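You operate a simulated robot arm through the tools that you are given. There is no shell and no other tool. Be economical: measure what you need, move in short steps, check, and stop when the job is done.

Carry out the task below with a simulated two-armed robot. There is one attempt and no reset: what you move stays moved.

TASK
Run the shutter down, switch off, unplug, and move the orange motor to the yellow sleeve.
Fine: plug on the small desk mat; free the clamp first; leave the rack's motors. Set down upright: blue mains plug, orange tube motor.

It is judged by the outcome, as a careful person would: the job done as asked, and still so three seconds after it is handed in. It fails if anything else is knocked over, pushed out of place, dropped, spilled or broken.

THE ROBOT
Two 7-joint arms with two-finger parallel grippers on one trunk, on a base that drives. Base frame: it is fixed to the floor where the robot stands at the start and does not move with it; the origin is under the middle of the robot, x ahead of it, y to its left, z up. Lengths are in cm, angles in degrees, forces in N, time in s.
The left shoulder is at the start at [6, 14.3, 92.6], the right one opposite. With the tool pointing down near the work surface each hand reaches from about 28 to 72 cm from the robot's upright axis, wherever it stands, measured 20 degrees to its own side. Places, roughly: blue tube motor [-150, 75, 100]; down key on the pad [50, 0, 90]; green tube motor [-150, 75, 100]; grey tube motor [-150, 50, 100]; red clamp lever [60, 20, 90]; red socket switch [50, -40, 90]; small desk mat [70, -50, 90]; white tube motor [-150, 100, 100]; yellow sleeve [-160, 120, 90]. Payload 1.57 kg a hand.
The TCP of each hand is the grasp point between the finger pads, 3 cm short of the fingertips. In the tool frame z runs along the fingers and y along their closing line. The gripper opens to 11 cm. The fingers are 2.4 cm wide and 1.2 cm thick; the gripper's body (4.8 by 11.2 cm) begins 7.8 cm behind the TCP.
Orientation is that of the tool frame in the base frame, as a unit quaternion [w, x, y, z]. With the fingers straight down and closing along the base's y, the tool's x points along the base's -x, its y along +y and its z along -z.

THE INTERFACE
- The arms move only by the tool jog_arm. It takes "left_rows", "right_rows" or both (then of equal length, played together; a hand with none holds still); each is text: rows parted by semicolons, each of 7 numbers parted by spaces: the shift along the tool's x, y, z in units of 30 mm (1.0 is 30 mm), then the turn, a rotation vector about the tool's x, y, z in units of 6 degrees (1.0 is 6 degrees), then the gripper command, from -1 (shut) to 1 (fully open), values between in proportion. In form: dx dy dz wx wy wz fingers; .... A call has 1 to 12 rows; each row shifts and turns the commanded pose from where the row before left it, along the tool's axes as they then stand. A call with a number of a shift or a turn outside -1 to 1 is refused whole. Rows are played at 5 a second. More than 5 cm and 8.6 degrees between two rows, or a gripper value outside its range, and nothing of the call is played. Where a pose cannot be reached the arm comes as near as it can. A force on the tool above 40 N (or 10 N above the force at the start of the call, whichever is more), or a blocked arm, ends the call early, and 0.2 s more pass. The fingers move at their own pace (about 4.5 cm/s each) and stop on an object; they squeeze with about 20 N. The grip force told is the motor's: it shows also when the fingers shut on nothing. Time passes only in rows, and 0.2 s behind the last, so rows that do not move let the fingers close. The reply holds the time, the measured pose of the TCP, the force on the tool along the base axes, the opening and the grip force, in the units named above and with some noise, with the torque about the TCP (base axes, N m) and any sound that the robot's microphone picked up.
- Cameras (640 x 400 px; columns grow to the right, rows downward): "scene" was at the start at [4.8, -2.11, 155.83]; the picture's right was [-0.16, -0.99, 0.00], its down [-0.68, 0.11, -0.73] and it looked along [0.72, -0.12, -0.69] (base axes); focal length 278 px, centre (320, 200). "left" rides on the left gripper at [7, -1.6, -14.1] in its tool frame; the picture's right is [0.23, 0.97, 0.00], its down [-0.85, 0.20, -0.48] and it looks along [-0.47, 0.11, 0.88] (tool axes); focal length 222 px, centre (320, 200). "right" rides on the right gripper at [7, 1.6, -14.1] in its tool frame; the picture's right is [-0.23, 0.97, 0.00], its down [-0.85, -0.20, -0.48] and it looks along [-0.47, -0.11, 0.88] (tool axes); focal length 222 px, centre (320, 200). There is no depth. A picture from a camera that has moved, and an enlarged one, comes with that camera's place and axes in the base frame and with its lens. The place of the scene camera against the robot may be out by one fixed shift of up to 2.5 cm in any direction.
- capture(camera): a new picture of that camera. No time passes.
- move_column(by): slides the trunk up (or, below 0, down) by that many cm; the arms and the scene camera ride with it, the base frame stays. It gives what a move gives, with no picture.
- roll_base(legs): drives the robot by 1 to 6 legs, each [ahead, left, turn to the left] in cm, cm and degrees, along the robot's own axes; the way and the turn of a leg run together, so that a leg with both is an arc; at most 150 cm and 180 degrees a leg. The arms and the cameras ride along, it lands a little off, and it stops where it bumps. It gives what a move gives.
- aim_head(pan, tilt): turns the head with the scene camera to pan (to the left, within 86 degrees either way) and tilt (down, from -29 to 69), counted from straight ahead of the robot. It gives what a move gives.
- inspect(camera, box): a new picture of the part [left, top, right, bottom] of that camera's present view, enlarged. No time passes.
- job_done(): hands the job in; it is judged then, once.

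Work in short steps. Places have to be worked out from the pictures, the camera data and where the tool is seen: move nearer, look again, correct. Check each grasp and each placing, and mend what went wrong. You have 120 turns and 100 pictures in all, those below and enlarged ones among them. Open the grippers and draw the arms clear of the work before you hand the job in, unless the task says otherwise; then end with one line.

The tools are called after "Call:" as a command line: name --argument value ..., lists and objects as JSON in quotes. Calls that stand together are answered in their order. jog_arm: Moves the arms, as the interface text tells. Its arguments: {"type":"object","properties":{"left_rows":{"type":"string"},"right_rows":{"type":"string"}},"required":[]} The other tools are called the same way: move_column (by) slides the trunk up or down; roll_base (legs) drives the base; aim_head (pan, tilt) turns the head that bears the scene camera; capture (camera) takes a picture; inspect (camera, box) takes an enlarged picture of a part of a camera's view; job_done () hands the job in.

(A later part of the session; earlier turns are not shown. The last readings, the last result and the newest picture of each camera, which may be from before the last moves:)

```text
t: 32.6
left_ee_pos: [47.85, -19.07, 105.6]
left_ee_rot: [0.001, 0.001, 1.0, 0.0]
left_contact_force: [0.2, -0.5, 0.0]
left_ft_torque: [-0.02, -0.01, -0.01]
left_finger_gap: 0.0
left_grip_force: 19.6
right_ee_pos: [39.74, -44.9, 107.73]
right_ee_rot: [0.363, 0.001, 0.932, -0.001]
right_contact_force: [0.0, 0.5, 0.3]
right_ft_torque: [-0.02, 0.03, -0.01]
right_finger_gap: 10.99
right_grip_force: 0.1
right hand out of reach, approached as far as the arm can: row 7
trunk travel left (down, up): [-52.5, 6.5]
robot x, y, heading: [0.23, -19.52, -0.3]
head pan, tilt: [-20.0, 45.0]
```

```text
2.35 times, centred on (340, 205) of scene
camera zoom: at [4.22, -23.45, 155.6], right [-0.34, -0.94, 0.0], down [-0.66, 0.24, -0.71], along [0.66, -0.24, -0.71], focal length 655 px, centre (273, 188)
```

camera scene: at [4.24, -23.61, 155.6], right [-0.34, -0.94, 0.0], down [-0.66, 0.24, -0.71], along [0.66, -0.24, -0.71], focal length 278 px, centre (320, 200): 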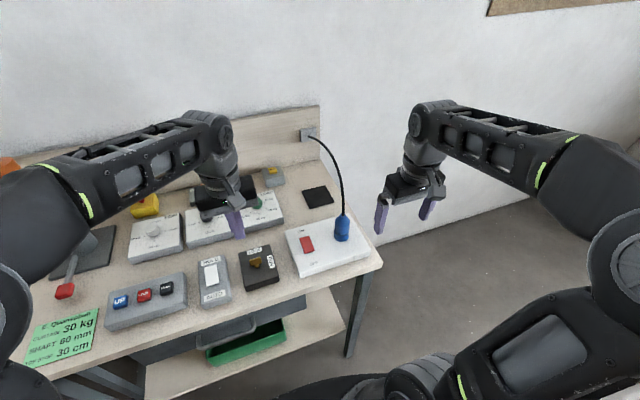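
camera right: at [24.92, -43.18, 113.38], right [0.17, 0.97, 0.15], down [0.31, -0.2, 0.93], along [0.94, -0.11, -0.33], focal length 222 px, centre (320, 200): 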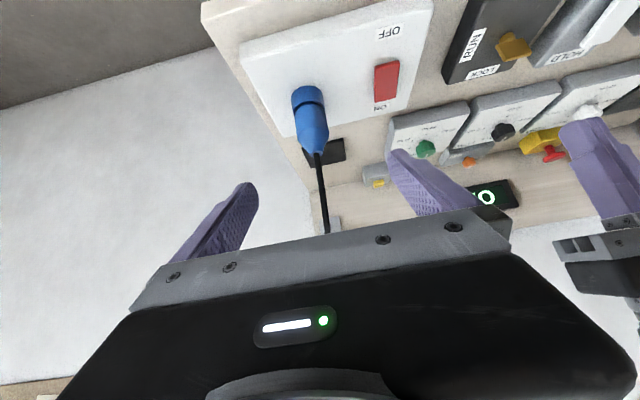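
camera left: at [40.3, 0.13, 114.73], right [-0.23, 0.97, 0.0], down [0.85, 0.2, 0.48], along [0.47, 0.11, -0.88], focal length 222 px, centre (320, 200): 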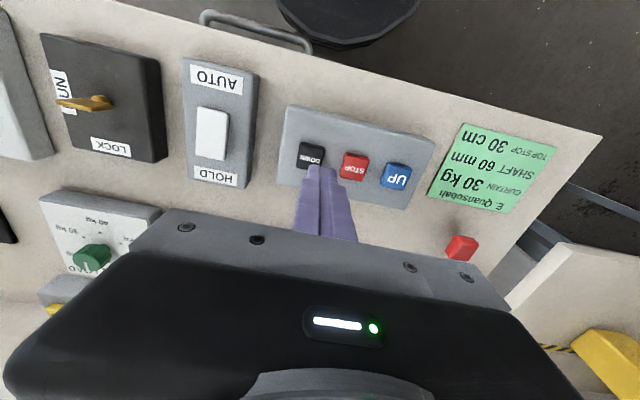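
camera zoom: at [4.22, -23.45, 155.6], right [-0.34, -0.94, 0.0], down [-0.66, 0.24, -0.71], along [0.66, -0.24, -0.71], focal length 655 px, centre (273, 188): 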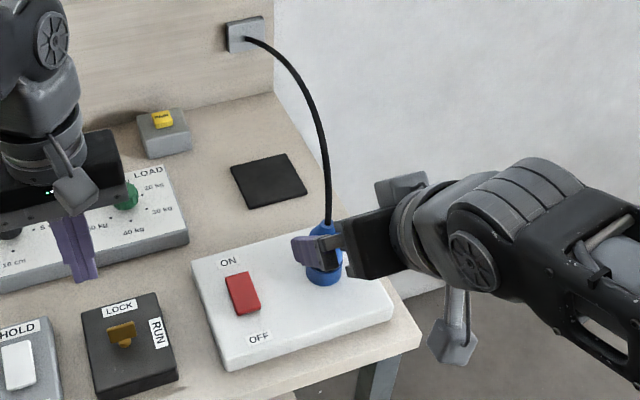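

Plug axis estimated at (47.9, -45.3), body z≈93–99. I approach along the tool axis, stopping a bit short to check.

Call:
jog_arm --right_rows "0.67 -0.13 0 0 0 0 1;0 0 1 0 0 0 1;0 0 1 0 0 0 1;0 0 1 0 0 0 1;0 0 0.7 0 0 0 1;0 0 0 0 0 0 1"

Call:
capture --camera "right"

Call:
inspect --camera "scene" --box '[240, 120, 440, 290]'

```text
t: 34.0
left_ee_pos: [47.92, -19.19, 105.58]
left_ee_rot: [0.001, 0.0, 1.0, 0.0]
left_contact_force: [0.0, 0.4, 0.7]
left_ft_torque: [-0.01, 0.03, -0.02]
left_finger_gap: 0.01
left_grip_force: 19.9
right_ee_pos: [46.92, -45.53, 99.58]
right_ee_rot: [0.363, 0.001, 0.932, -0.001]
right_contact_force: [-0.6, -0.3, -0.1]
right_ft_torque: [0.0, 0.02, 0.02]
right_finger_gap: 10.98
right_grip_force: 0.0
right hand out of reach, approached as far as the arm can: row 1
trunk travel left (down, up): [-52.5, 6.5]
robot x, y, heading: [-0.15, -20.43, -0.1]
head pan, tilt: [-20.0, 45.0]
```

```text
64 pictures are left
camera right: at [32.21, -43.92, 105.16], right [0.17, 0.97, 0.15], down [0.31, -0.2, 0.93], along [0.94, -0.11, -0.33], focal length 222 px, centre (320, 200)
```

right: 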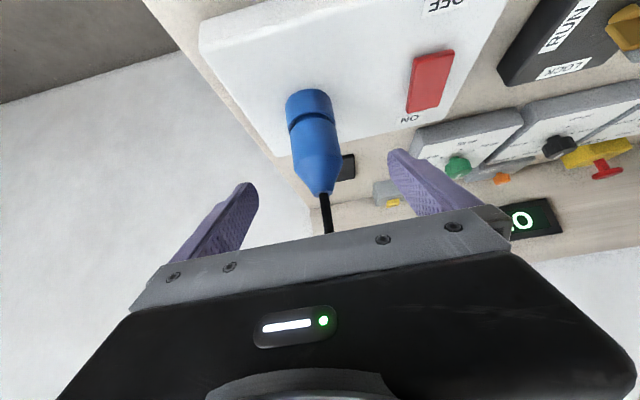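

```text
2.35 times, centred on (340, 205) of scene
camera zoom: at [4.21, -23.46, 155.6], right [-0.34, -0.94, 0.0], down [-0.66, 0.24, -0.71], along [0.66, -0.24, -0.71], focal length 655 px, centre (273, 188)
```

zoom: 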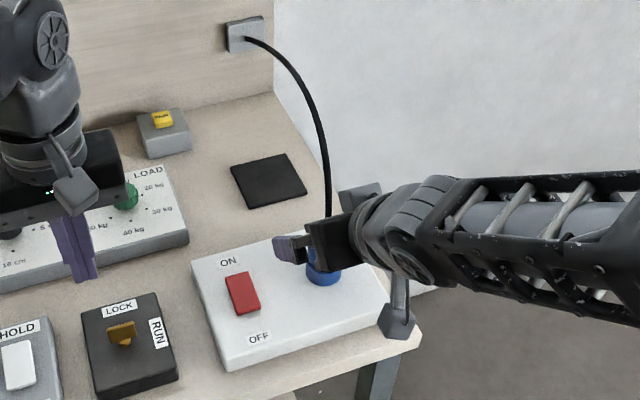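

Plug is centred between the fingers. I lower to the body and close.

Call:
jog_arm --right_rows "0.3 0.08 0.5 0 0 0 1;0.27 0 0.6 0 0 0 1;0 0 0 0 0 0 1;0 0 0 0 0 0 -1;0 0 0 0 0 0 -1;0 0 0 0 0 0 -1;0 0 0 0 0 0 -1;0 0 0 0 0 0 -1;0 0 0 0 0 0 -1"

Call:
capture --camera "right"

```text
t: 36.0
left_ee_pos: [47.92, -19.18, 105.56]
left_ee_rot: [0.002, 0.001, 1.0, 0.0]
left_contact_force: [-0.4, 0.0, -0.2]
left_ft_torque: [-0.01, 0.04, 0.0]
left_finger_gap: 0.0
left_grip_force: 20.1
right_ee_pos: [47.87, -45.43, 96.05]
right_ee_rot: [0.363, 0.001, 0.932, -0.001]
right_contact_force: [-0.2, -0.2, 1.2]
right_ft_torque: [0.03, 0.02, -0.01]
right_finger_gap: 3.99
right_grip_force: 19.1
trunk travel left (down, up): [-52.5, 6.5]
robot x, y, heading: [0.31, -19.62, -0.2]
head pan, tilt: [-20.0, 45.0]
```

```text
62 pictures are left
camera right: at [33.32, -43.76, 101.48], right [0.17, 0.97, 0.15], down [0.31, -0.2, 0.93], along [0.94, -0.11, -0.33], focal length 222 px, centre (320, 200)
```

right: 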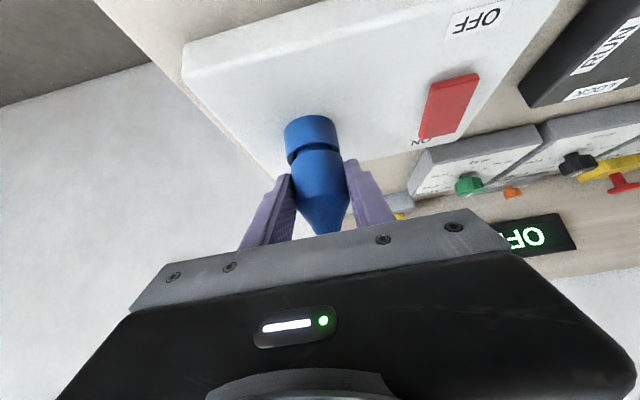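

Plug gripped (gap 4.0). I pull straight up in base z (dx -0.677, dz -0.736 per 3 cm).

Call:
jog_arm --right_rows "-0.23 0 -0.245 0 0 0 -1;-0.23 0 -0.245 0 0 0 -1;-0.34 0 -0.37 0 0 0 -1;-0.677 0 -0.736 0 0 0 -1;-0.677 0 -0.736 0 0 0 -1;0 0 0 0 0 0 -1"

Call:
capture --camera "scene"

```text
t: 37.4
left_ee_pos: [47.97, -19.12, 105.63]
left_ee_rot: [0.0, 0.001, 1.0, 0.0]
left_contact_force: [0.4, -0.7, 0.5]
left_ft_torque: [0.0, 0.02, -0.01]
left_finger_gap: 0.0
left_grip_force: 20.3
right_ee_pos: [47.97, -45.42, 105.28]
right_ee_rot: [0.362, 0.001, 0.932, -0.001]
right_contact_force: [-1.0, -0.6, -0.8]
right_ft_torque: [0.0, 0.0, 0.02]
right_finger_gap: 4.01
right_grip_force: 19.8
trunk travel left (down, up): [-52.5, 6.5]
robot x, y, heading: [0.3, -19.78, 0.0]
head pan, tilt: [-20.0, 45.0]
```

```text
61 pictures are left
camera scene: at [4.26, -23.47, 155.6], right [-0.34, -0.94, 0.0], down [-0.66, 0.24, -0.71], along [0.66, -0.24, -0.71], focal length 278 px, centre (320, 200)
```

scene: 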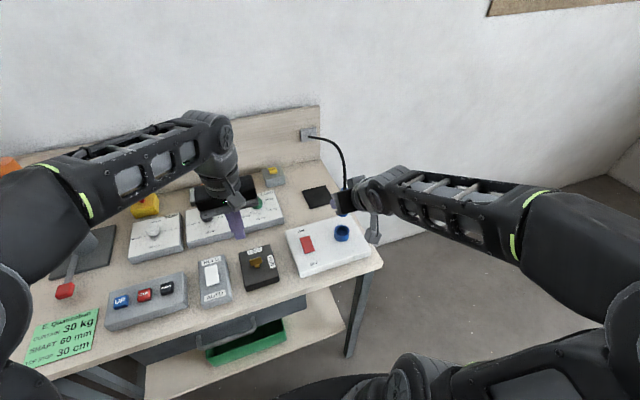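

The plug came out (blue socket ring stays). I check the plug's underside in the hand.

Call:
capture --camera "right"

Call:
inspect --camera "scene" --box '[280, 130, 400, 260]'

```text
60 pictures are left
camera right: at [33.25, -43.62, 110.94], right [0.17, 0.97, 0.15], down [0.31, -0.2, 0.93], along [0.94, -0.11, -0.33], focal length 222 px, centre (320, 200)
```

right: 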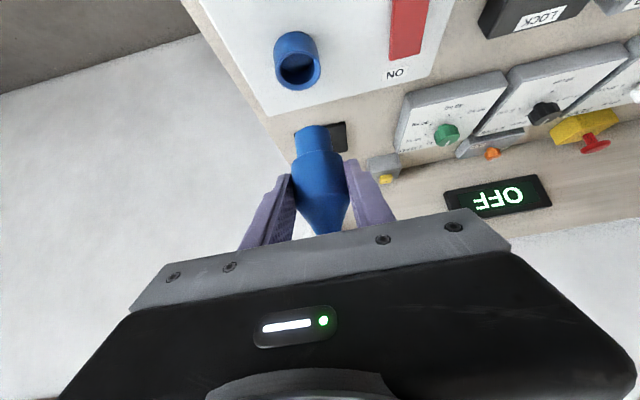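

```text
3.08 times, centred on (340, 195) of scene
camera zoom: at [4.26, -23.47, 155.6], right [-0.34, -0.94, 0.0], down [-0.66, 0.24, -0.71], along [0.66, -0.24, -0.71], focal length 857 px, centre (258, 215)
```

zoom: 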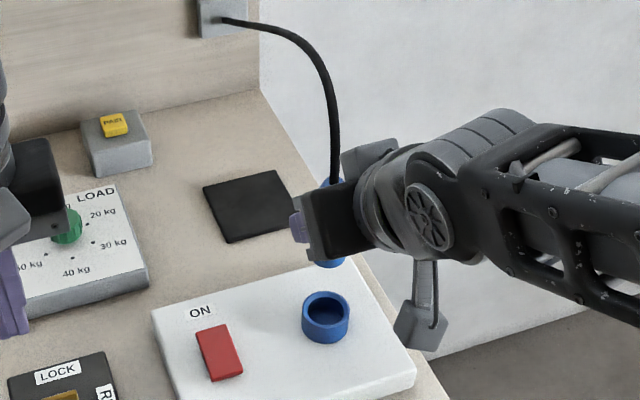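

Plug bottom is about 4.7 cm below the TCP. Mat centre about (68, -45.5); I carry the plug there at height.

Call:
jog_arm --right_rows "-0.736 0 0.677 0 0 0 -1;-0.736 0 0.677 0 0 0 -1;-0.736 0 0.677 0 0 0 -1;-0.736 0 0.677 0 0 0 -1;-0.736 0 0.677 0 0 0 -1;-0.736 0 0.677 0 0 0 -1;-0.5 0 0.45 0 0 0 -1;0 0 0 0 0 0 -1"

Call:
capture --camera "scene"

Call:
capture --camera "right"

```text
t: 39.2
left_ee_pos: [47.85, -19.09, 105.67]
left_ee_rot: [0.0, 0.0, 1.0, -0.001]
left_contact_force: [0.0, -0.2, -0.3]
left_ft_torque: [-0.01, -0.01, -0.01]
left_finger_gap: 0.0
left_grip_force: 20.5
right_ee_pos: [68.14, -45.62, 105.36]
right_ee_rot: [0.362, 0.0, 0.932, -0.002]
right_contact_force: [0.1, -0.6, -0.8]
right_ft_torque: [-0.01, 0.05, 0.01]
right_finger_gap: 4.0
right_grip_force: 20.5
trunk travel left (down, up): [-52.5, 6.5]
robot x, y, heading: [0.12, -20.06, -0.2]
head pan, tilt: [-20.0, 45.0]
```

```text
58 pictures are left
camera scene: at [4.23, -23.47, 155.61], right [-0.34, -0.94, 0.0], down [-0.66, 0.24, -0.71], along [0.66, -0.24, -0.71], focal length 278 px, centre (320, 200)
```

scene: 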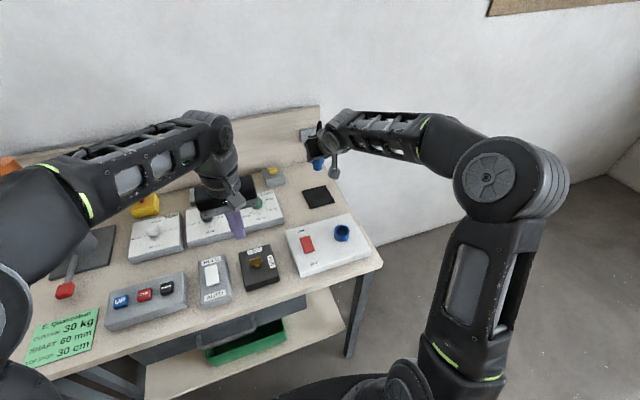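

```text
57 pictures are left
camera right: at [53.39, -43.88, 110.89], right [0.17, 0.97, 0.15], down [0.31, -0.2, 0.93], along [0.94, -0.11, -0.33], focal length 222 px, centre (320, 200)
```

right: 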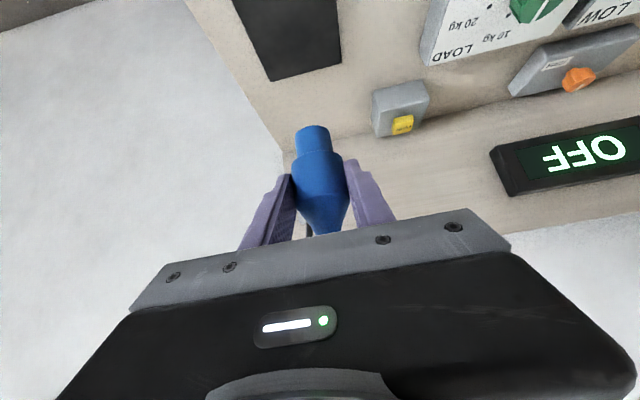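

Mat measured from the hand camera: far edge x≈72.5, y −49.4…−41.4, so centre (68.5, −45.4). I descend straight down.

Call:
jog_arm --right_rows "0.6 0.06 0.9 0 0 0 -1;0.677 0 0.736 0 0 0 -1;0.677 0 0.736 0 0 0 -1;0.4 0 0.43 0 0 0 -1;0 0 0 0 0 0 -1"

Call:
capture --camera "right"

Call:
inspect --camera "scene" --box '[260, 120, 400, 240]'

```text
t: 40.4
left_ee_pos: [47.82, -19.08, 105.55]
left_ee_rot: [0.0, 0.001, 1.0, 0.001]
left_contact_force: [0.4, 0.9, -1.1]
left_ft_torque: [0.0, 0.03, 0.01]
left_finger_gap: 0.0
left_grip_force: 20.3
right_ee_pos: [68.45, -45.27, 94.5]
right_ee_rot: [0.364, 0.001, 0.932, -0.001]
right_contact_force: [0.0, -0.2, -1.2]
right_ft_torque: [0.02, -0.01, 0.01]
right_finger_gap: 3.98
right_grip_force: 20.4
trunk travel left (down, up): [-52.5, 6.5]
robot x, y, heading: [0.15, -19.95, -0.4]
head pan, tilt: [-20.0, 45.0]
```

```text
56 pictures are left
camera right: at [53.8, -43.58, 100.05], right [0.17, 0.97, 0.15], down [0.31, -0.2, 0.93], along [0.94, -0.11, -0.33], focal length 222 px, centre (320, 200)
```

right: 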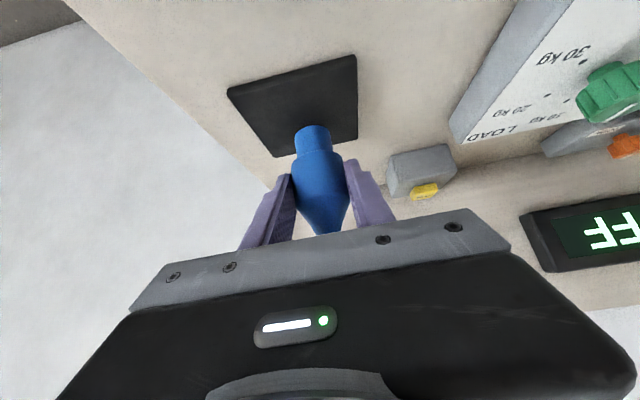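

```text
3.33 times, centred on (330, 180) of scene
camera zoom: at [4.25, -23.47, 155.6], right [-0.34, -0.94, 0.0], down [-0.66, 0.24, -0.71], along [0.66, -0.24, -0.71], focal length 928 px, centre (287, 267)
```

zoom: 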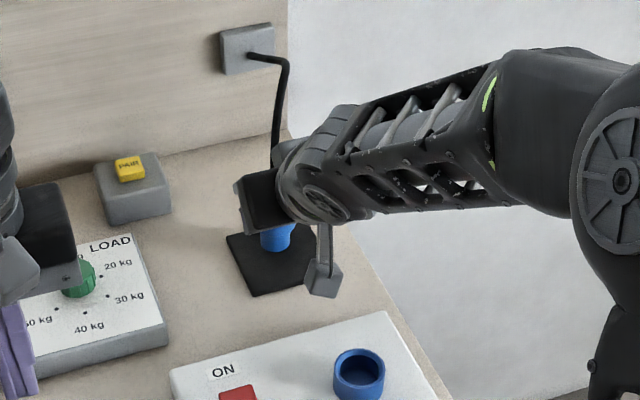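

Mat centre refines to (67.4, -45.2); I shift 1 cm back and lower in small steps until contact.

Call:
jog_arm --right_rows "0.24 0 -0.22 0 0 0 -1;0.07 0 0.074 0 0 0 -1;0.07 0 0.074 0 0 0 -1;0.05 0 0.05 0 0 0 -1;0.05 0 0.05 0 0 0 -1;0 0 0 0 0 0 -1"

Call:
capture --camera "right"

```text
t: 41.8
left_ee_pos: [47.93, -19.05, 105.54]
left_ee_rot: [0.0, 0.002, 1.0, 0.0]
left_contact_force: [0.6, 0.0, -0.7]
left_ft_torque: [0.01, 0.01, 0.02]
left_finger_gap: 0.02
left_grip_force: 19.2
right_ee_pos: [67.43, -45.31, 93.42]
right_ee_rot: [0.363, 0.002, 0.932, -0.001]
right_contact_force: [-0.3, -0.3, -1.0]
right_ft_torque: [0.02, 0.01, 0.01]
right_finger_gap: 4.02
right_grip_force: 20.0
trunk travel left (down, up): [-52.5, 6.5]
robot x, y, heading: [-0.33, -20.38, -0.2]
head pan, tilt: [-20.0, 45.0]
```

```text
54 pictures are left
camera right: at [52.75, -43.64, 99.0], right [0.17, 0.97, 0.15], down [0.31, -0.2, 0.93], along [0.94, -0.11, -0.33], focal length 222 px, centre (320, 200)
```

right: 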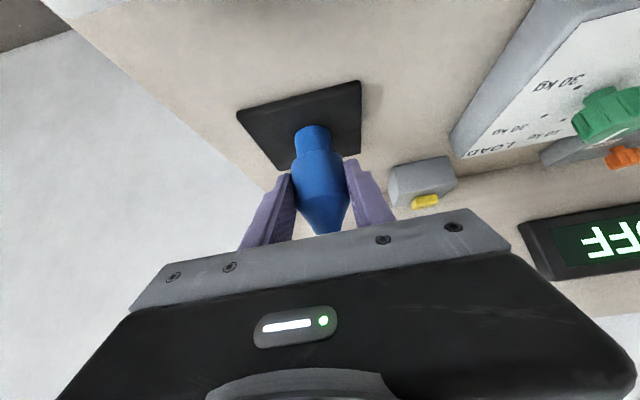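

No contact yet; lower further gently.

Call:
jog_arm --right_rows "0.05 0 0.05 0 0 0 -1;0.05 0 0.05 0 0 0 -1;0.05 0 0.05 0 0 0 -1;0 0 0 0 0 0 -1"

```text
t: 42.8
left_ee_pos: [47.82, -19.09, 105.72]
left_ee_rot: [0.001, 0.0, 1.0, 0.0]
left_contact_force: [-0.3, 0.1, 0.0]
left_ft_torque: [-0.03, -0.02, -0.01]
left_finger_gap: 0.0
left_grip_force: 19.7
right_ee_pos: [67.52, -45.37, 93.04]
right_ee_rot: [0.366, 0.0, 0.931, -0.001]
right_contact_force: [2.8, -1.9, 19.4]
right_ft_torque: [-0.14, -0.33, 0.0]
right_finger_gap: 4.08
right_grip_force: 20.0
trunk travel left (down, up): [-52.5, 6.5]
robot x, y, heading: [-0.11, -20.15, -0.4]
head pan, tilt: [-20.0, 45.0]
```

Contact at 19 N: the plug stands on the mat. I ease up slightly, open, and back away along the tool axis.

Call:
jog_arm --right_rows "-0.03 0 -0.03 0 0 0 -1;0 0 0 0 0 0 -0.1;0 0 0 0 0 0 0.5;0 0 0 0 0 0 1;0 0 0 0 0 0 1;0 0 0 0 0 0 1"

Call:
capture --camera "right"

```text
t: 44.2
left_ee_pos: [47.84, -19.13, 105.66]
left_ee_rot: [0.0, 0.001, 1.0, 0.0]
left_contact_force: [-0.1, 0.3, 0.3]
left_ft_torque: [-0.02, -0.02, -0.01]
left_finger_gap: 0.0
left_grip_force: 19.8
right_ee_pos: [67.43, -45.34, 92.83]
right_ee_rot: [0.363, 0.001, 0.932, -0.001]
right_contact_force: [0.5, 0.7, -0.2]
right_ft_torque: [-0.02, -0.01, 0.02]
right_finger_gap: 10.99
right_grip_force: 0.0
trunk travel left (down, up): [-52.5, 6.5]
robot x, y, heading: [0.1, -19.96, -0.2]
head pan, tilt: [-20.0, 45.0]
```

```text
53 pictures are left
camera right: at [52.74, -43.66, 98.45], right [0.17, 0.97, 0.15], down [0.31, -0.2, 0.93], along [0.94, -0.11, -0.33], focal length 222 px, centre (320, 200)
```

right: 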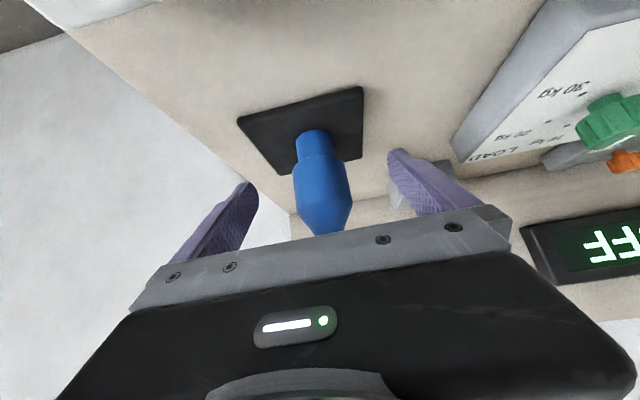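

It stands upright on the mat. I retreat along the tool axis and look.

Call:
jog_arm --right_rows "0 0 -1 0 0 0 1;0 0 -1 0 0 0 1;0 0 -1 0 0 0 1;0 0 -1 0 0 0 1;0 0 -1 0 0 0 1;0 0 -1 0 0 0 1;0 0 0 0 0 0 1"

Call:
capture --camera "scene"

```text
t: 45.8
left_ee_pos: [47.95, -19.16, 105.72]
left_ee_rot: [0.0, 0.001, 1.0, 0.0]
left_contact_force: [0.1, 0.2, 0.0]
left_ft_torque: [0.0, 0.02, 0.02]
left_finger_gap: 0.0
left_grip_force: 19.8
right_ee_pos: [55.33, -45.23, 106.12]
right_ee_rot: [0.362, 0.0, 0.932, -0.001]
right_contact_force: [-1.0, 0.4, 0.0]
right_ft_torque: [-0.01, 0.01, -0.01]
right_finger_gap: 11.0
right_grip_force: 0.1
trunk travel left (down, up): [-52.5, 6.5]
robot x, y, heading: [0.1, -20.24, 0.1]
head pan, tilt: [-20.0, 45.0]
```

```text
52 pictures are left
camera scene: at [4.29, -23.45, 155.6], right [-0.34, -0.94, 0.0], down [-0.66, 0.24, -0.71], along [0.66, -0.24, -0.71], focal length 278 px, centre (320, 200)
```

scene: 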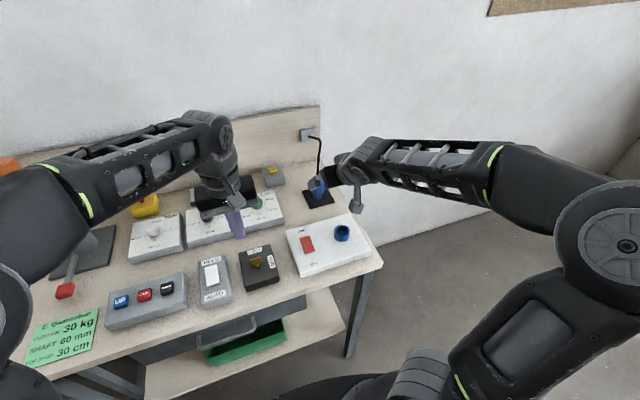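

Plug placed. I retract the right hand, straighten it, and drive the base back left 20 cm for the clamp.

Call:
jog_arm --right_rows "0.736 0 -0.677 0 0 0 1;0.736 0 -0.677 0 0 0 1;0.736 0 -0.677 0 0 0 1;0.736 0 -0.677 0 0 0 1;0.736 0 -0.677 0 0 0 1;0 0 0 0 1 0 1;0 0 0 0 1 0 1;0 0 0 0 1 0 1;0 0 0 0 1 0 1;0 0 0 0 1 0 1;0 0 0 0 1 0 1;0 0 0 0 1 0 1"

Call:
roll_base --legs '[[0, 20, 0]]'

Call:
aim_head --pan 22 --tilt 42

Call:
jog_arm --left_rows "1 -0.5 0 0 0 0 -1;1 -0.5 0 0 0 0 -1;1 -0.5 0 0 0 0 -1;0.5 -1 0 0 0 0 -1;0 -1 0 0 0 0 -1"

Call:
capture --camera "scene"

```text
t: 48.4
left_ee_pos: [47.86, -19.06, 105.63]
left_ee_rot: [0.0, 0.001, 1.0, 0.0]
left_contact_force: [-0.1, 0.1, -0.4]
left_ft_torque: [0.04, 0.02, -0.01]
left_finger_gap: 0.01
left_grip_force: 19.6
right_ee_pos: [40.65, -45.35, 106.51]
right_ee_rot: [0.002, 0.001, 1.0, -0.001]
right_contact_force: [0.3, 0.3, 0.5]
right_ft_torque: [0.02, 0.02, 0.01]
right_finger_gap: 11.03
right_grip_force: 0.1
right hand out of reach, approached as far as the arm can: row 5
trunk travel left (down, up): [-52.5, 6.5]
robot x, y, heading: [-0.34, -20.09, -0.2]
head pan, tilt: [-20.0, 45.0]
```

```text
t: 49.9
left_ee_pos: [47.94, 0.24, 105.7]
left_ee_rot: [0.0, 0.002, 1.0, -0.001]
left_contact_force: [-0.1, 0.0, -0.3]
left_ft_torque: [-0.05, -0.02, 0.02]
left_finger_gap: 0.0
left_grip_force: 19.4
right_ee_pos: [40.62, -25.92, 106.56]
right_ee_rot: [0.005, 0.002, 1.0, -0.002]
right_contact_force: [0.0, -0.1, -0.8]
right_ft_torque: [-0.06, -0.05, 0.0]
right_finger_gap: 11.01
right_grip_force: 0.1
trunk travel left (down, up): [-52.5, 6.5]
robot x, y, heading: [-0.11, -0.31, 0.1]
head pan, tilt: [-20.0, 45.0]
```

```text
t: 51.0
left_ee_pos: [47.95, 0.22, 105.56]
left_ee_rot: [-0.001, 0.001, 1.0, 0.0]
left_contact_force: [0.1, -0.3, 1.0]
left_ft_torque: [-0.01, -0.02, 0.0]
left_finger_gap: 0.0
left_grip_force: 19.1
right_ee_pos: [40.55, -26.07, 106.51]
right_ee_rot: [0.006, 0.002, 1.0, -0.001]
right_contact_force: [0.0, 0.8, -0.3]
right_ft_torque: [-0.04, 0.03, -0.01]
right_finger_gap: 11.0
right_grip_force: 0.1
trunk travel left (down, up): [-52.5, 6.5]
robot x, y, heading: [0.11, -0.97, -0.3]
head pan, tilt: [22.0, 42.0]
```

```text
t: 52.2
left_ee_pos: [37.22, -10.28, 105.53]
left_ee_rot: [0.0, 0.002, 1.0, 0.0]
left_contact_force: [0.0, -0.4, 0.5]
left_ft_torque: [0.03, -0.02, 0.0]
left_finger_gap: 0.0
left_grip_force: 20.2
right_ee_pos: [40.51, -26.11, 106.43]
right_ee_rot: [0.004, 0.001, 1.0, -0.002]
right_contact_force: [0.1, -0.5, -0.1]
right_ft_torque: [0.01, -0.01, -0.02]
right_finger_gap: 11.03
right_grip_force: 0.1
trunk travel left (down, up): [-52.5, 6.5]
robot x, y, heading: [0.17, -0.21, -0.5]
head pan, tilt: [22.0, 42.0]
```

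```text
51 pictures are left
camera scene: at [4.45, 1.78, 156.04], right [0.37, -0.93, 0.0], down [-0.62, -0.25, -0.74], along [0.69, 0.28, -0.67], focal length 278 px, centre (320, 200)
```

scene: 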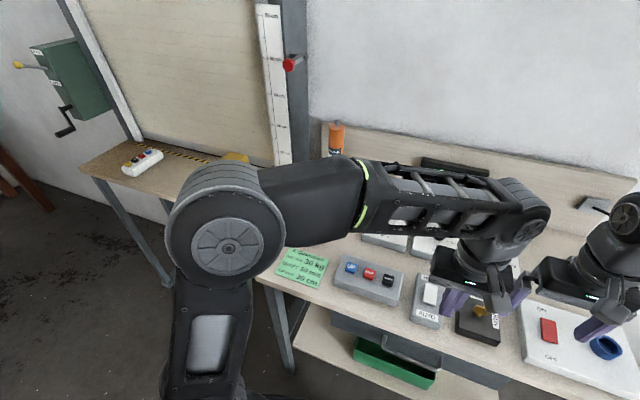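

The left arm blocks the view; I swing it out to the left and open the fingers.

Call:
jog_arm --left_rows "0 1 0 0 0 0 1;0 1 0 0 0 0 1;0 1 0 0 0 0 1;0 1 0 0 0 0 1;0 1 0 0 0 0 1;0 1 0 0 0 0 1;0 1 0 0 0 0 1;0 1 0 0 0 0 1;0 1 0 0 0 0 1;0 1 0 0 0 0 1;0 1 0 0 0 0 1;0 1 0 0 0 0 1"

Call:
jog_arm --left_rows "0 1 0 0 0 0 1;0 1 0 0 0 0 1;0 1 0 0 0 0 1;0 0 0 0 0 0 1"

Call:
aim_head --pan 15 --tilt 42

Call:
inspect --camera "scene" --box '[220, 80, 400, 300]'

Call:
capture --camera "left"

```text
t: 54.8
left_ee_pos: [37.5, 25.87, 105.78]
left_ee_rot: [0.0, 0.003, 1.0, 0.0]
left_contact_force: [-0.2, 0.0, -1.0]
left_ft_torque: [-0.01, -0.02, -0.02]
left_finger_gap: 10.99
left_grip_force: 0.1
right_ee_pos: [40.56, -26.11, 106.47]
right_ee_rot: [0.005, 0.001, 1.0, -0.001]
right_contact_force: [-0.1, -0.4, -0.3]
right_ft_torque: [-0.03, 0.05, -0.02]
right_finger_gap: 10.99
right_grip_force: 0.0
trunk travel left (down, up): [-52.5, 6.5]
robot x, y, heading: [-0.24, -0.22, -0.1]
head pan, tilt: [22.0, 42.0]
```

```text
t: 55.8
left_ee_pos: [37.81, 35.02, 105.72]
left_ee_rot: [-0.001, 0.002, 1.0, 0.0]
left_contact_force: [-0.4, -0.2, 0.4]
left_ft_torque: [0.0, 0.04, -0.01]
left_finger_gap: 11.0
left_grip_force: 0.0
right_ee_pos: [40.6, -26.06, 106.47]
right_ee_rot: [0.006, 0.001, 1.0, 0.0]
right_contact_force: [-0.1, 0.8, 0.6]
right_ft_torque: [0.03, 0.02, -0.02]
right_finger_gap: 10.99
right_grip_force: 0.1
trunk travel left (down, up): [-52.5, 6.5]
robot x, y, heading: [-0.01, -0.63, -0.1]
head pan, tilt: [22.0, 42.0]
```

```text
t: 56.5
left_ee_pos: [37.69, 35.0, 105.79]
left_ee_rot: [0.0, 0.001, 1.0, 0.0]
left_contact_force: [-0.5, 0.1, -0.3]
left_ft_torque: [-0.01, 0.01, 0.01]
left_finger_gap: 10.99
left_grip_force: 0.0
right_ee_pos: [40.6, -26.07, 106.5]
right_ee_rot: [0.006, 0.001, 1.0, -0.002]
right_contact_force: [-0.3, -0.3, 0.8]
right_ft_torque: [-0.02, 0.04, 0.01]
right_finger_gap: 11.02
right_grip_force: 0.1
trunk travel left (down, up): [-52.5, 6.5]
robot x, y, heading: [-0.16, -0.74, -0.2]
head pan, tilt: [15.0, 42.0]
```

```text
1.82 times, centred on (310, 190) of scene
camera zoom: at [4.75, 0.88, 156.04], right [0.26, -0.97, 0.0], down [-0.65, -0.17, -0.74], along [0.72, 0.19, -0.67], focal length 506 px, centre (338, 218)
```

zoom: 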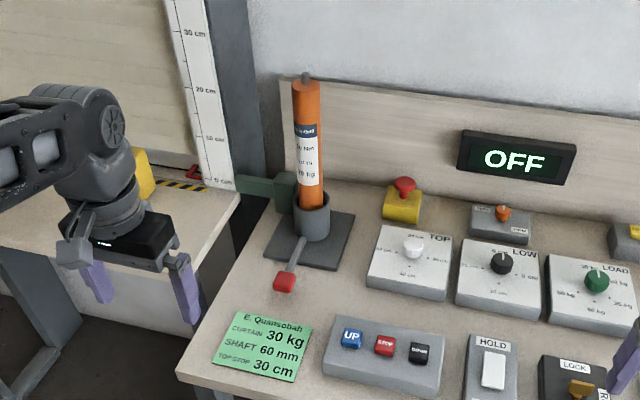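

```text
49 pictures are left
camera left: at [30.75, 33.35, 119.82], right [-0.22, 0.97, 0.0], down [0.86, 0.2, 0.48], along [0.47, 0.11, -0.88], focal length 222 px, centre (320, 200)
```

left: 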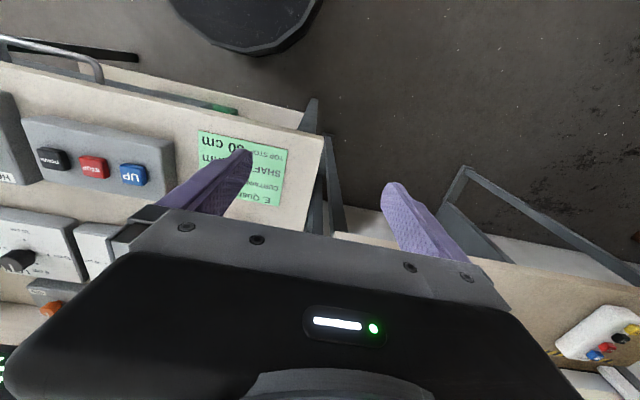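

Let me zoom closely on the clamp to see how its lever works.

Call:
inspect --camera "scene" --box '[270, 170, 340, 245]'

```text
5.33 times, centred on (305, 208) of scene
camera zoom: at [4.75, 0.88, 156.04], right [0.26, -0.97, 0.0], down [-0.65, -0.17, -0.74], along [0.72, 0.19, -0.67], focal length 1485 px, centre (400, 160)
```

zoom: 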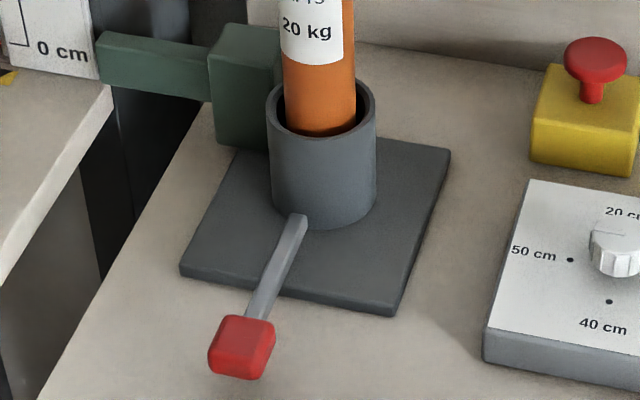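

The lever is a low bar along -x with the red knob at about (56.2, 24.4, 91). I bring the left hand above the knob.

Call:
jog_arm --left_rows "-1 -0.6 0 0 0 0 1;-1 -0.6 0 0 0 0 1;-1 -0.6 0 0 0 0 1;-1 -0.6 0 0 0 0 1;-1 -0.6 0 0 0 0 1;-1 -0.5 0 0 0 0 1;-0.17 0 1 0 0 0 0.4;0 0 0.7 0 0 0 0.4;0 0 0 0 0 0 0.4"

Call:
capture --camera "left"

```text
t: 58.5
left_ee_pos: [56.06, 24.25, 100.42]
left_ee_rot: [-0.001, 0.002, 1.0, -0.001]
left_contact_force: [-0.3, -0.9, -0.8]
left_ft_torque: [0.01, -0.01, 0.02]
left_finger_gap: 7.7
left_grip_force: 0.0
right_ee_pos: [40.6, -26.09, 106.46]
right_ee_rot: [0.005, 0.001, 1.0, -0.002]
right_contact_force: [-0.7, 0.1, -0.2]
right_ft_torque: [0.02, -0.02, 0.02]
right_finger_gap: 11.01
right_grip_force: 0.0
trunk travel left (down, up): [-52.5, 6.5]
robot x, y, heading: [0.09, -0.63, -0.2]
head pan, tilt: [15.0, 42.0]
```

```text
47 pictures are left
camera left: at [48.92, 22.56, 114.5], right [-0.22, 0.97, 0.0], down [0.86, 0.2, 0.48], along [0.47, 0.11, -0.88], focal length 222 px, centre (320, 200)
```

left: 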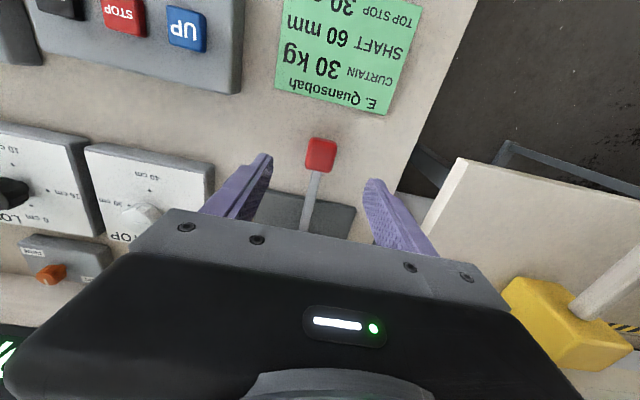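

Knob confirmed at (56.1, 24.3). Descend and grip it.

Call:
jog_arm --left_rows "0 0 1 0 0 0 0.3;0 0 1 0 0 0 0.3;0 0 0.65 0 0 0 0.3;0 0 0 0 0 0 -1;0 0 0 0 0 0 -1;0 0 0 0 0 0 -1;0 0 0 0 0 0 -1"

Call:
inspect --camera "left" --box '[220, 80, 440, 240]'

```text
t: 60.1
left_ee_pos: [55.92, 24.44, 92.65]
left_ee_rot: [0.0, 0.002, 1.0, 0.0]
left_contact_force: [0.8, 2.0, -1.2]
left_ft_torque: [0.04, 0.06, 0.18]
left_finger_gap: 3.17
left_grip_force: 28.3
right_ee_pos: [40.59, -26.06, 106.56]
right_ee_rot: [0.005, 0.001, 1.0, -0.001]
right_contact_force: [-0.2, -0.2, -0.1]
right_ft_torque: [0.0, 0.0, -0.02]
right_finger_gap: 11.01
right_grip_force: 0.0
trunk travel left (down, up): [-52.5, 6.5]
robot x, y, heading: [-0.4, -0.07, -0.3]
head pan, tilt: [15.0, 42.0]
```

```text
2.50 times, centred on (330, 160) of left
camera zoom: at [49.01, 22.69, 106.53], right [-0.22, 0.97, 0.0], down [0.86, 0.2, 0.48], along [0.47, 0.11, -0.88], focal length 555 px, centre (295, 300)
```

zoom: 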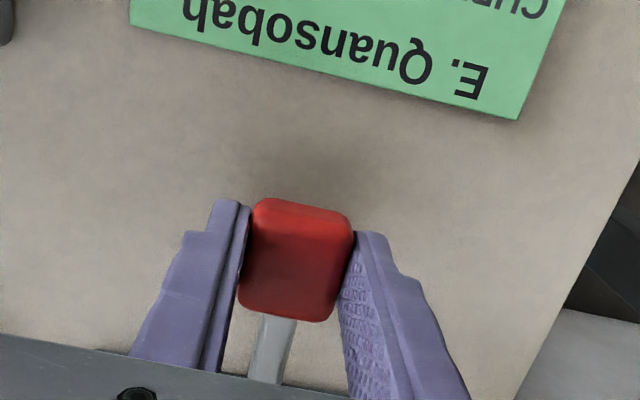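

Gripped. I test by lifting 0.6 cm and reading the force.

Call:
jog_arm --left_rows "0 0 -0.1 0 0 0 -1;0 0 -0.1 0 0 0 -1;0 0 0 0 0 0 -1"

```text
t: 60.9
left_ee_pos: [55.99, 24.31, 93.1]
left_ee_rot: [-0.002, 0.0, 1.0, -0.001]
left_contact_force: [0.1, 4.1, -13.0]
left_ft_torque: [0.05, 1.24, 0.18]
left_finger_gap: 3.15
left_grip_force: 40.2
right_ee_pos: [40.66, -25.93, 106.44]
right_ee_rot: [0.005, 0.001, 1.0, -0.002]
right_contact_force: [-0.1, 0.0, -0.2]
right_ft_torque: [0.0, 0.0, 0.01]
right_finger_gap: 11.01
right_grip_force: 0.2
trunk travel left (down, up): [-52.5, 6.5]
robot x, y, heading: [0.21, -0.31, -0.1]
head pan, tilt: [15.0, 42.0]
```

Lifting meets resistance (13 N and torque). I go back down and test sideways, 0.5 cm to +y.

Call:
jog_arm --left_rows "0 0 0.2 0 0 0 -1;0 0 0 0 0 0 -1"

Call:
jog_arm --left_rows "0 0.1 0 0 0 0 -1;0 0.1 0 0 0 0 -1;0 0 0 0 0 0 -1"

```text
t: 61.5
left_ee_pos: [56.03, 24.35, 93.0]
left_ee_rot: [0.004, 0.003, 1.0, 0.0]
left_contact_force: [-4.8, 7.5, 12.9]
left_ft_torque: [0.17, -1.12, 0.13]
left_finger_gap: 3.14
left_grip_force: 40.4
right_ee_pos: [40.47, -25.93, 106.44]
right_ee_rot: [0.006, 0.002, 1.0, -0.001]
right_contact_force: [-0.3, 0.6, 0.1]
right_ft_torque: [0.01, 0.04, 0.02]
right_finger_gap: 11.0
right_grip_force: 0.1
trunk travel left (down, up): [-52.5, 6.5]
robot x, y, heading: [0.19, -0.62, -0.0]
head pan, tilt: [15.0, 42.0]
```

```text
t: 62.3
left_ee_pos: [56.13, 24.46, 92.72]
left_ee_rot: [0.002, 0.004, 1.0, -0.002]
left_contact_force: [-0.8, -12.7, 10.7]
left_ft_torque: [-0.25, -1.22, 0.37]
left_finger_gap: 3.17
left_grip_force: 40.1
right_ee_pos: [40.5, -26.29, 106.48]
right_ee_rot: [0.005, 0.003, 1.0, 0.0]
right_contact_force: [0.2, -0.2, -1.2]
right_ft_torque: [0.0, -0.02, 0.04]
right_finger_gap: 10.98
right_grip_force: 0.1
trunk travel left (down, up): [-52.5, 6.5]
robot x, y, heading: [-0.21, -0.75, -0.3]
head pan, tilt: [15.0, 42.0]
```

Lifting moved the knob and it stayed up by friction, while sideways is stiff: so the lever lifts. I'll regrip with the hand pre-tilted 42° so I can follow the lever's arc without nearing the motor.

Call:
jog_arm --left_rows "0 -0.2 0 0 0 0 -1;0 0 0 0 0 0 0.4;0 0 0 0 0 0 0.4;0 0 -1 0 0 0 0.4;0 0 -1 0 0 0 0.4;0 0 -1 0 0 0 0.4"

Call:
inspect --camera "left" --box '[220, 80, 440, 240]'

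Call:
jog_arm --left_rows "0 0 0 0 -1 0 0.4;0 0 0 0 -1 0 0.4;0 0 0 0 -1 0 0.4;0 0 0 0 -1 0 0.4;0 0 0 0 -1 0 0.4;0 0 0 0 -1 0 0.4;0 0 0 0 -1 0 0.4;0 0 0 0 0 0 0.4"

Call:
capture --camera "left"

```text
t: 63.7
left_ee_pos: [55.85, 24.34, 101.73]
left_ee_rot: [0.0, 0.001, 1.0, -0.001]
left_contact_force: [-1.0, 0.6, 0.7]
left_ft_torque: [0.0, 0.06, -0.03]
left_finger_gap: 7.71
left_grip_force: 0.0
right_ee_pos: [40.5, -26.18, 106.53]
right_ee_rot: [0.005, 0.002, 1.0, -0.001]
right_contact_force: [-0.2, -0.2, -0.3]
right_ft_torque: [-0.01, -0.02, 0.0]
right_finger_gap: 11.02
right_grip_force: 0.1
trunk travel left (down, up): [-52.5, 6.5]
robot x, y, heading: [-0.39, -0.36, -0.3]
head pan, tilt: [15.0, 42.0]
```

```text
2.50 times, centred on (330, 160) of left
camera zoom: at [48.92, 22.7, 115.83], right [-0.22, 0.97, 0.0], down [0.86, 0.2, 0.48], along [0.47, 0.11, -0.88], focal length 555 px, centre (295, 300)
```

zoom: 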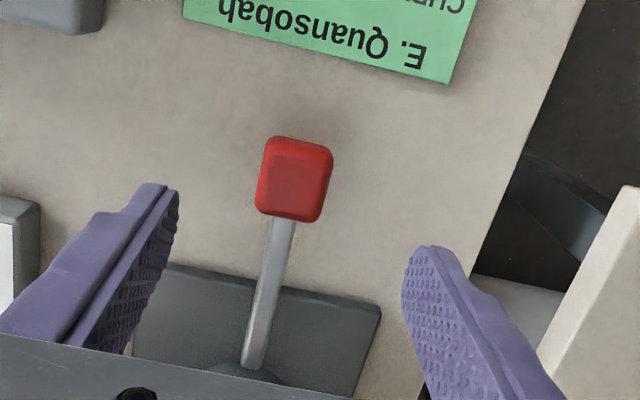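

```text
t: 65.5
left_ee_pos: [56.0, 24.14, 101.66]
left_ee_rot: [0.359, 0.002, 0.933, -0.002]
left_contact_force: [-0.8, 1.0, -0.1]
left_ft_torque: [-0.02, 0.04, 0.01]
left_finger_gap: 7.69
left_grip_force: 0.1
right_ee_pos: [40.59, -26.06, 106.39]
right_ee_rot: [0.005, 0.002, 1.0, -0.001]
right_contact_force: [0.5, 0.6, -0.1]
right_ft_torque: [0.02, 0.01, -0.01]
right_finger_gap: 11.01
right_grip_force: 0.0
trunk travel left (down, up): [-52.5, 6.5]
robot x, y, heading: [-0.25, -0.46, -0.4]
head pan, tilt: [15.0, 42.0]
```

```text
44 pictures are left
camera left: at [41.33, 22.54, 107.34], right [-0.16, 0.97, -0.15], down [0.31, 0.2, 0.93], along [0.94, 0.1, -0.34], focal length 222 px, centre (320, 200)
```

left: 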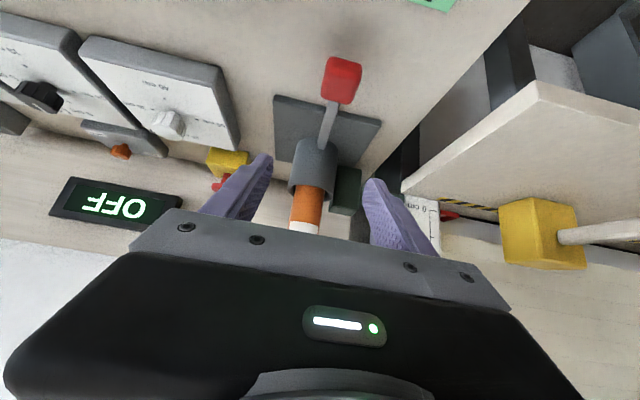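

Good view: cup at (~70.5, 24), lever root near (67, 24.5, 90). I lower onto the knob in this tilt and grip.

Call:
jog_arm --left_rows "0.677 0 0.736 0 0 0 0.3;0.677 0.03 0.736 0 0 0 0.3;0.68 0.03 0.72 0 0 0 0.3;0 0 0 0 0 0 -1;0 0 0 0 0 0 -1;0 0 0 0 0 0 -1;0 0 0 0 0 0 -1"

Call:
capture --camera "left"

```text
t: 67.1
left_ee_pos: [55.94, 24.43, 92.51]
left_ee_rot: [0.359, 0.0, 0.933, -0.001]
left_contact_force: [-1.0, 3.6, -2.2]
left_ft_torque: [0.15, 0.18, 0.23]
left_finger_gap: 3.16
left_grip_force: 28.6
right_ee_pos: [40.58, -26.02, 106.41]
right_ee_rot: [0.005, 0.002, 1.0, -0.001]
right_contact_force: [0.3, 0.1, 0.0]
right_ft_torque: [-0.01, 0.01, -0.01]
right_finger_gap: 11.02
right_grip_force: 0.1
trunk travel left (down, up): [-52.5, 6.5]
robot x, y, heading: [-0.13, -0.29, 0.1]
head pan, tilt: [15.0, 42.0]
```

```text
43 pictures are left
camera left: at [41.29, 22.7, 98.23], right [-0.17, 0.97, -0.15], down [0.32, 0.2, 0.93], along [0.93, 0.11, -0.34], focal length 222 px, centre (320, 200)
```

left: 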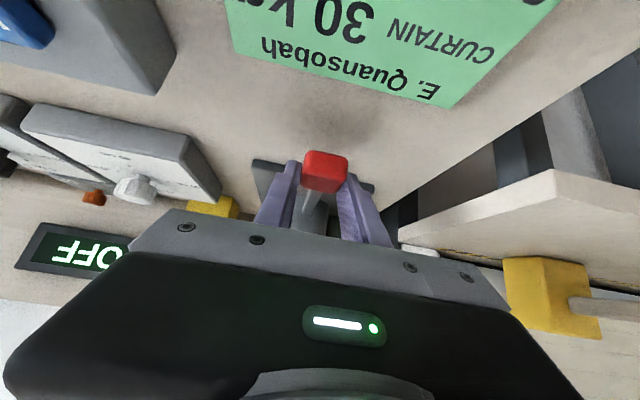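

Gripped. Now I follow the arc upward (about 11 cm radius): each row 6° with matching shift; 4 rows first.

Call:
jog_arm --left_rows "-0.32 0 -0.22 0 1 0 -1;-0.32 0 -0.22 0 1 0 -1;-0.32 0 -0.22 0 1 0 -1;-0.32 0 -0.22 0 1 0 -1;0 0 0 0 0 0 -1"

Call:
capture --camera "left"

```text
t: 67.8
left_ee_pos: [56.29, 24.3, 93.87]
left_ee_rot: [0.285, 0.001, 0.958, 0.014]
left_contact_force: [-12.0, -9.2, 7.9]
left_ft_torque: [-1.5, -0.41, -1.07]
left_finger_gap: 3.19
left_grip_force: 40.9
left hand out of reach, approached as far as the arm can: row 1, 2
right_ee_pos: [40.39, -26.15, 106.67]
right_ee_rot: [0.005, 0.004, 1.0, -0.001]
right_contact_force: [1.1, 0.0, 0.6]
right_ft_torque: [-0.03, 0.0, -0.03]
right_finger_gap: 10.98
right_grip_force: 0.1
trunk travel left (down, up): [-52.5, 6.5]
robot x, y, heading: [0.13, -0.53, -0.6]
head pan, tilt: [15.0, 42.0]
stopped in row 3 (left hand): the force on the tool passed its limit (the readings are from after the stop); the commanded pose is now the measured one
```

```text
42 pictures are left
camera left: at [42.75, 22.32, 101.78], right [-0.2, 0.98, -0.1], down [0.45, 0.18, 0.87], along [0.87, 0.13, -0.48], focal length 222 px, centre (320, 200)
```

left: 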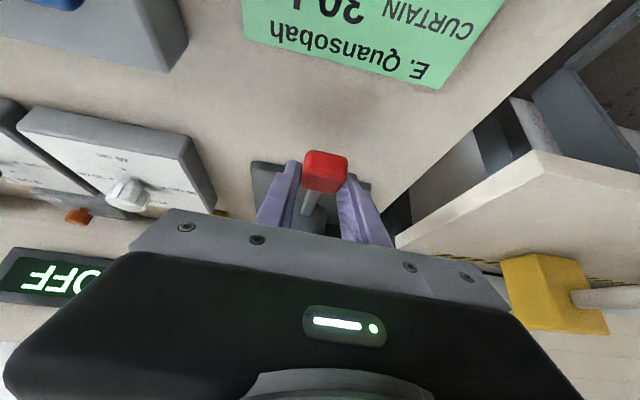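

The knob rose with the hand, about 9°. I continue with finer steps, letting the force settle.

Call:
jog_arm --left_rows "0 0 0 0 0 0 -1;-0.16 0 -0.14 0 0.5 0 -1;-0.16 0 -0.14 0 0.5 0 -1;0 0 0 0 0 0 -1"

```text
t: 68.8
left_ee_pos: [56.79, 24.34, 94.99]
left_ee_rot: [0.233, -0.002, 0.972, 0.018]
left_contact_force: [-10.5, -16.1, -0.7]
left_ft_torque: [-1.3, 0.47, -0.87]
left_finger_gap: 3.21
left_grip_force: 40.1
right_ee_pos: [40.53, -26.44, 106.58]
right_ee_rot: [0.005, 0.004, 1.0, -0.001]
right_contact_force: [-1.0, -0.4, 0.4]
right_ft_torque: [0.03, 0.0, -0.03]
right_finger_gap: 11.0
right_grip_force: 0.0
trunk travel left (down, up): [-52.5, 6.5]
robot x, y, heading: [-0.33, -0.52, -0.5]
head pan, tilt: [15.0, 42.0]
```

Still rising smoothly (15°). I continue with a corrected arc and ease the sideways force.

Call:
jog_arm --left_rows "-0.1 -0.06 -0.12 0 0.5 0 -1;-0.14 -0.04 -0.1 0 0.5 0 -1;-0.14 0 -0.1 0 0.5 0 -1;-0.14 0 -0.1 0 0.5 0 -1;0 0 0 0 0 0 -1"

Call:
capture --camera "left"

```text
t: 70.0
left_ee_pos: [57.86, 24.38, 96.8]
left_ee_rot: [0.131, -0.005, 0.991, 0.019]
left_contact_force: [-5.9, -3.5, 11.6]
left_ft_torque: [-1.24, -0.51, -0.64]
left_finger_gap: 3.2
left_grip_force: 40.6
right_ee_pos: [40.34, -26.3, 106.46]
right_ee_rot: [0.005, 0.003, 1.0, -0.001]
right_contact_force: [0.7, -0.1, 0.1]
right_ft_torque: [0.01, 0.02, 0.01]
right_finger_gap: 11.01
right_grip_force: 0.0
trunk travel left (down, up): [-52.5, 6.5]
robot x, y, heading: [-0.17, -0.6, -0.1]
head pan, tilt: [15.0, 42.0]
```

```text
41 pictures are left
camera left: at [47.42, 22.09, 108.49], right [-0.23, 0.97, -0.03], down [0.7, 0.19, 0.69], along [0.68, 0.14, -0.72], focal length 222 px, centre (320, 200)
```

left: 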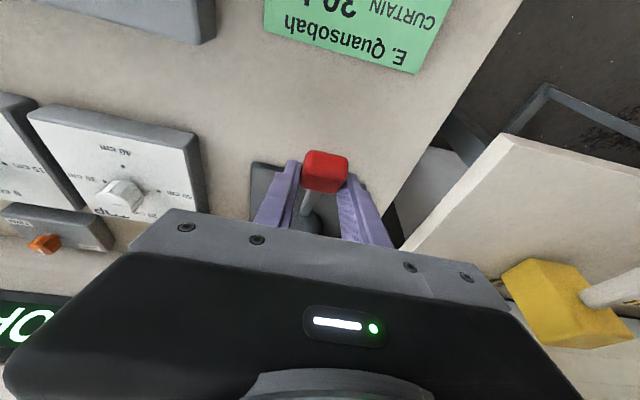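

Lever at ~27° and moving freely. Continue 5 half-steps until the hand is vertical.

Call:
jog_arm --left_rows "-0.14 0 -0.08 0 0.5 0 -1;-0.14 0 -0.09 0 0.5 0 -1;-0.14 0 -0.1 0 0.5 0 -1;-0.14 0 -0.1 0 0.5 0 -1;-0.14 0 -0.1 0 0.5 0 -1;0 0 0 0 0 0 -1"

Call:
inspect --camera "scene" --box '[230, 90, 370, 250]'

```text
t: 71.4
left_ee_pos: [59.6, 24.37, 98.52]
left_ee_rot: [-0.001, -0.006, 1.0, 0.017]
left_contact_force: [-2.8, 2.7, 16.6]
left_ft_torque: [-1.27, -0.93, -0.3]
left_finger_gap: 3.22
left_grip_force: 40.7
right_ee_pos: [40.44, -26.15, 106.49]
right_ee_rot: [0.004, 0.003, 1.0, -0.001]
right_contact_force: [-0.2, -0.2, -0.7]
right_ft_torque: [-0.02, 0.0, 0.0]
right_finger_gap: 10.98
right_grip_force: 0.2
trunk travel left (down, up): [-52.5, 6.5]
robot x, y, heading: [0.18, -0.34, 0.0]
head pan, tilt: [15.0, 42.0]
```

```text
2.50 times, centred on (300, 170) of scene
camera zoom: at [4.54, 0.8, 156.05], right [0.25, -0.97, 0.0], down [-0.65, -0.17, -0.74], along [0.72, 0.19, -0.67], focal length 696 px, centre (370, 275)
```

zoom: 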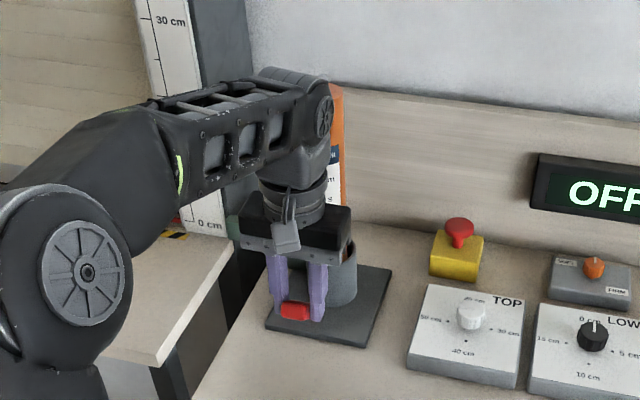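

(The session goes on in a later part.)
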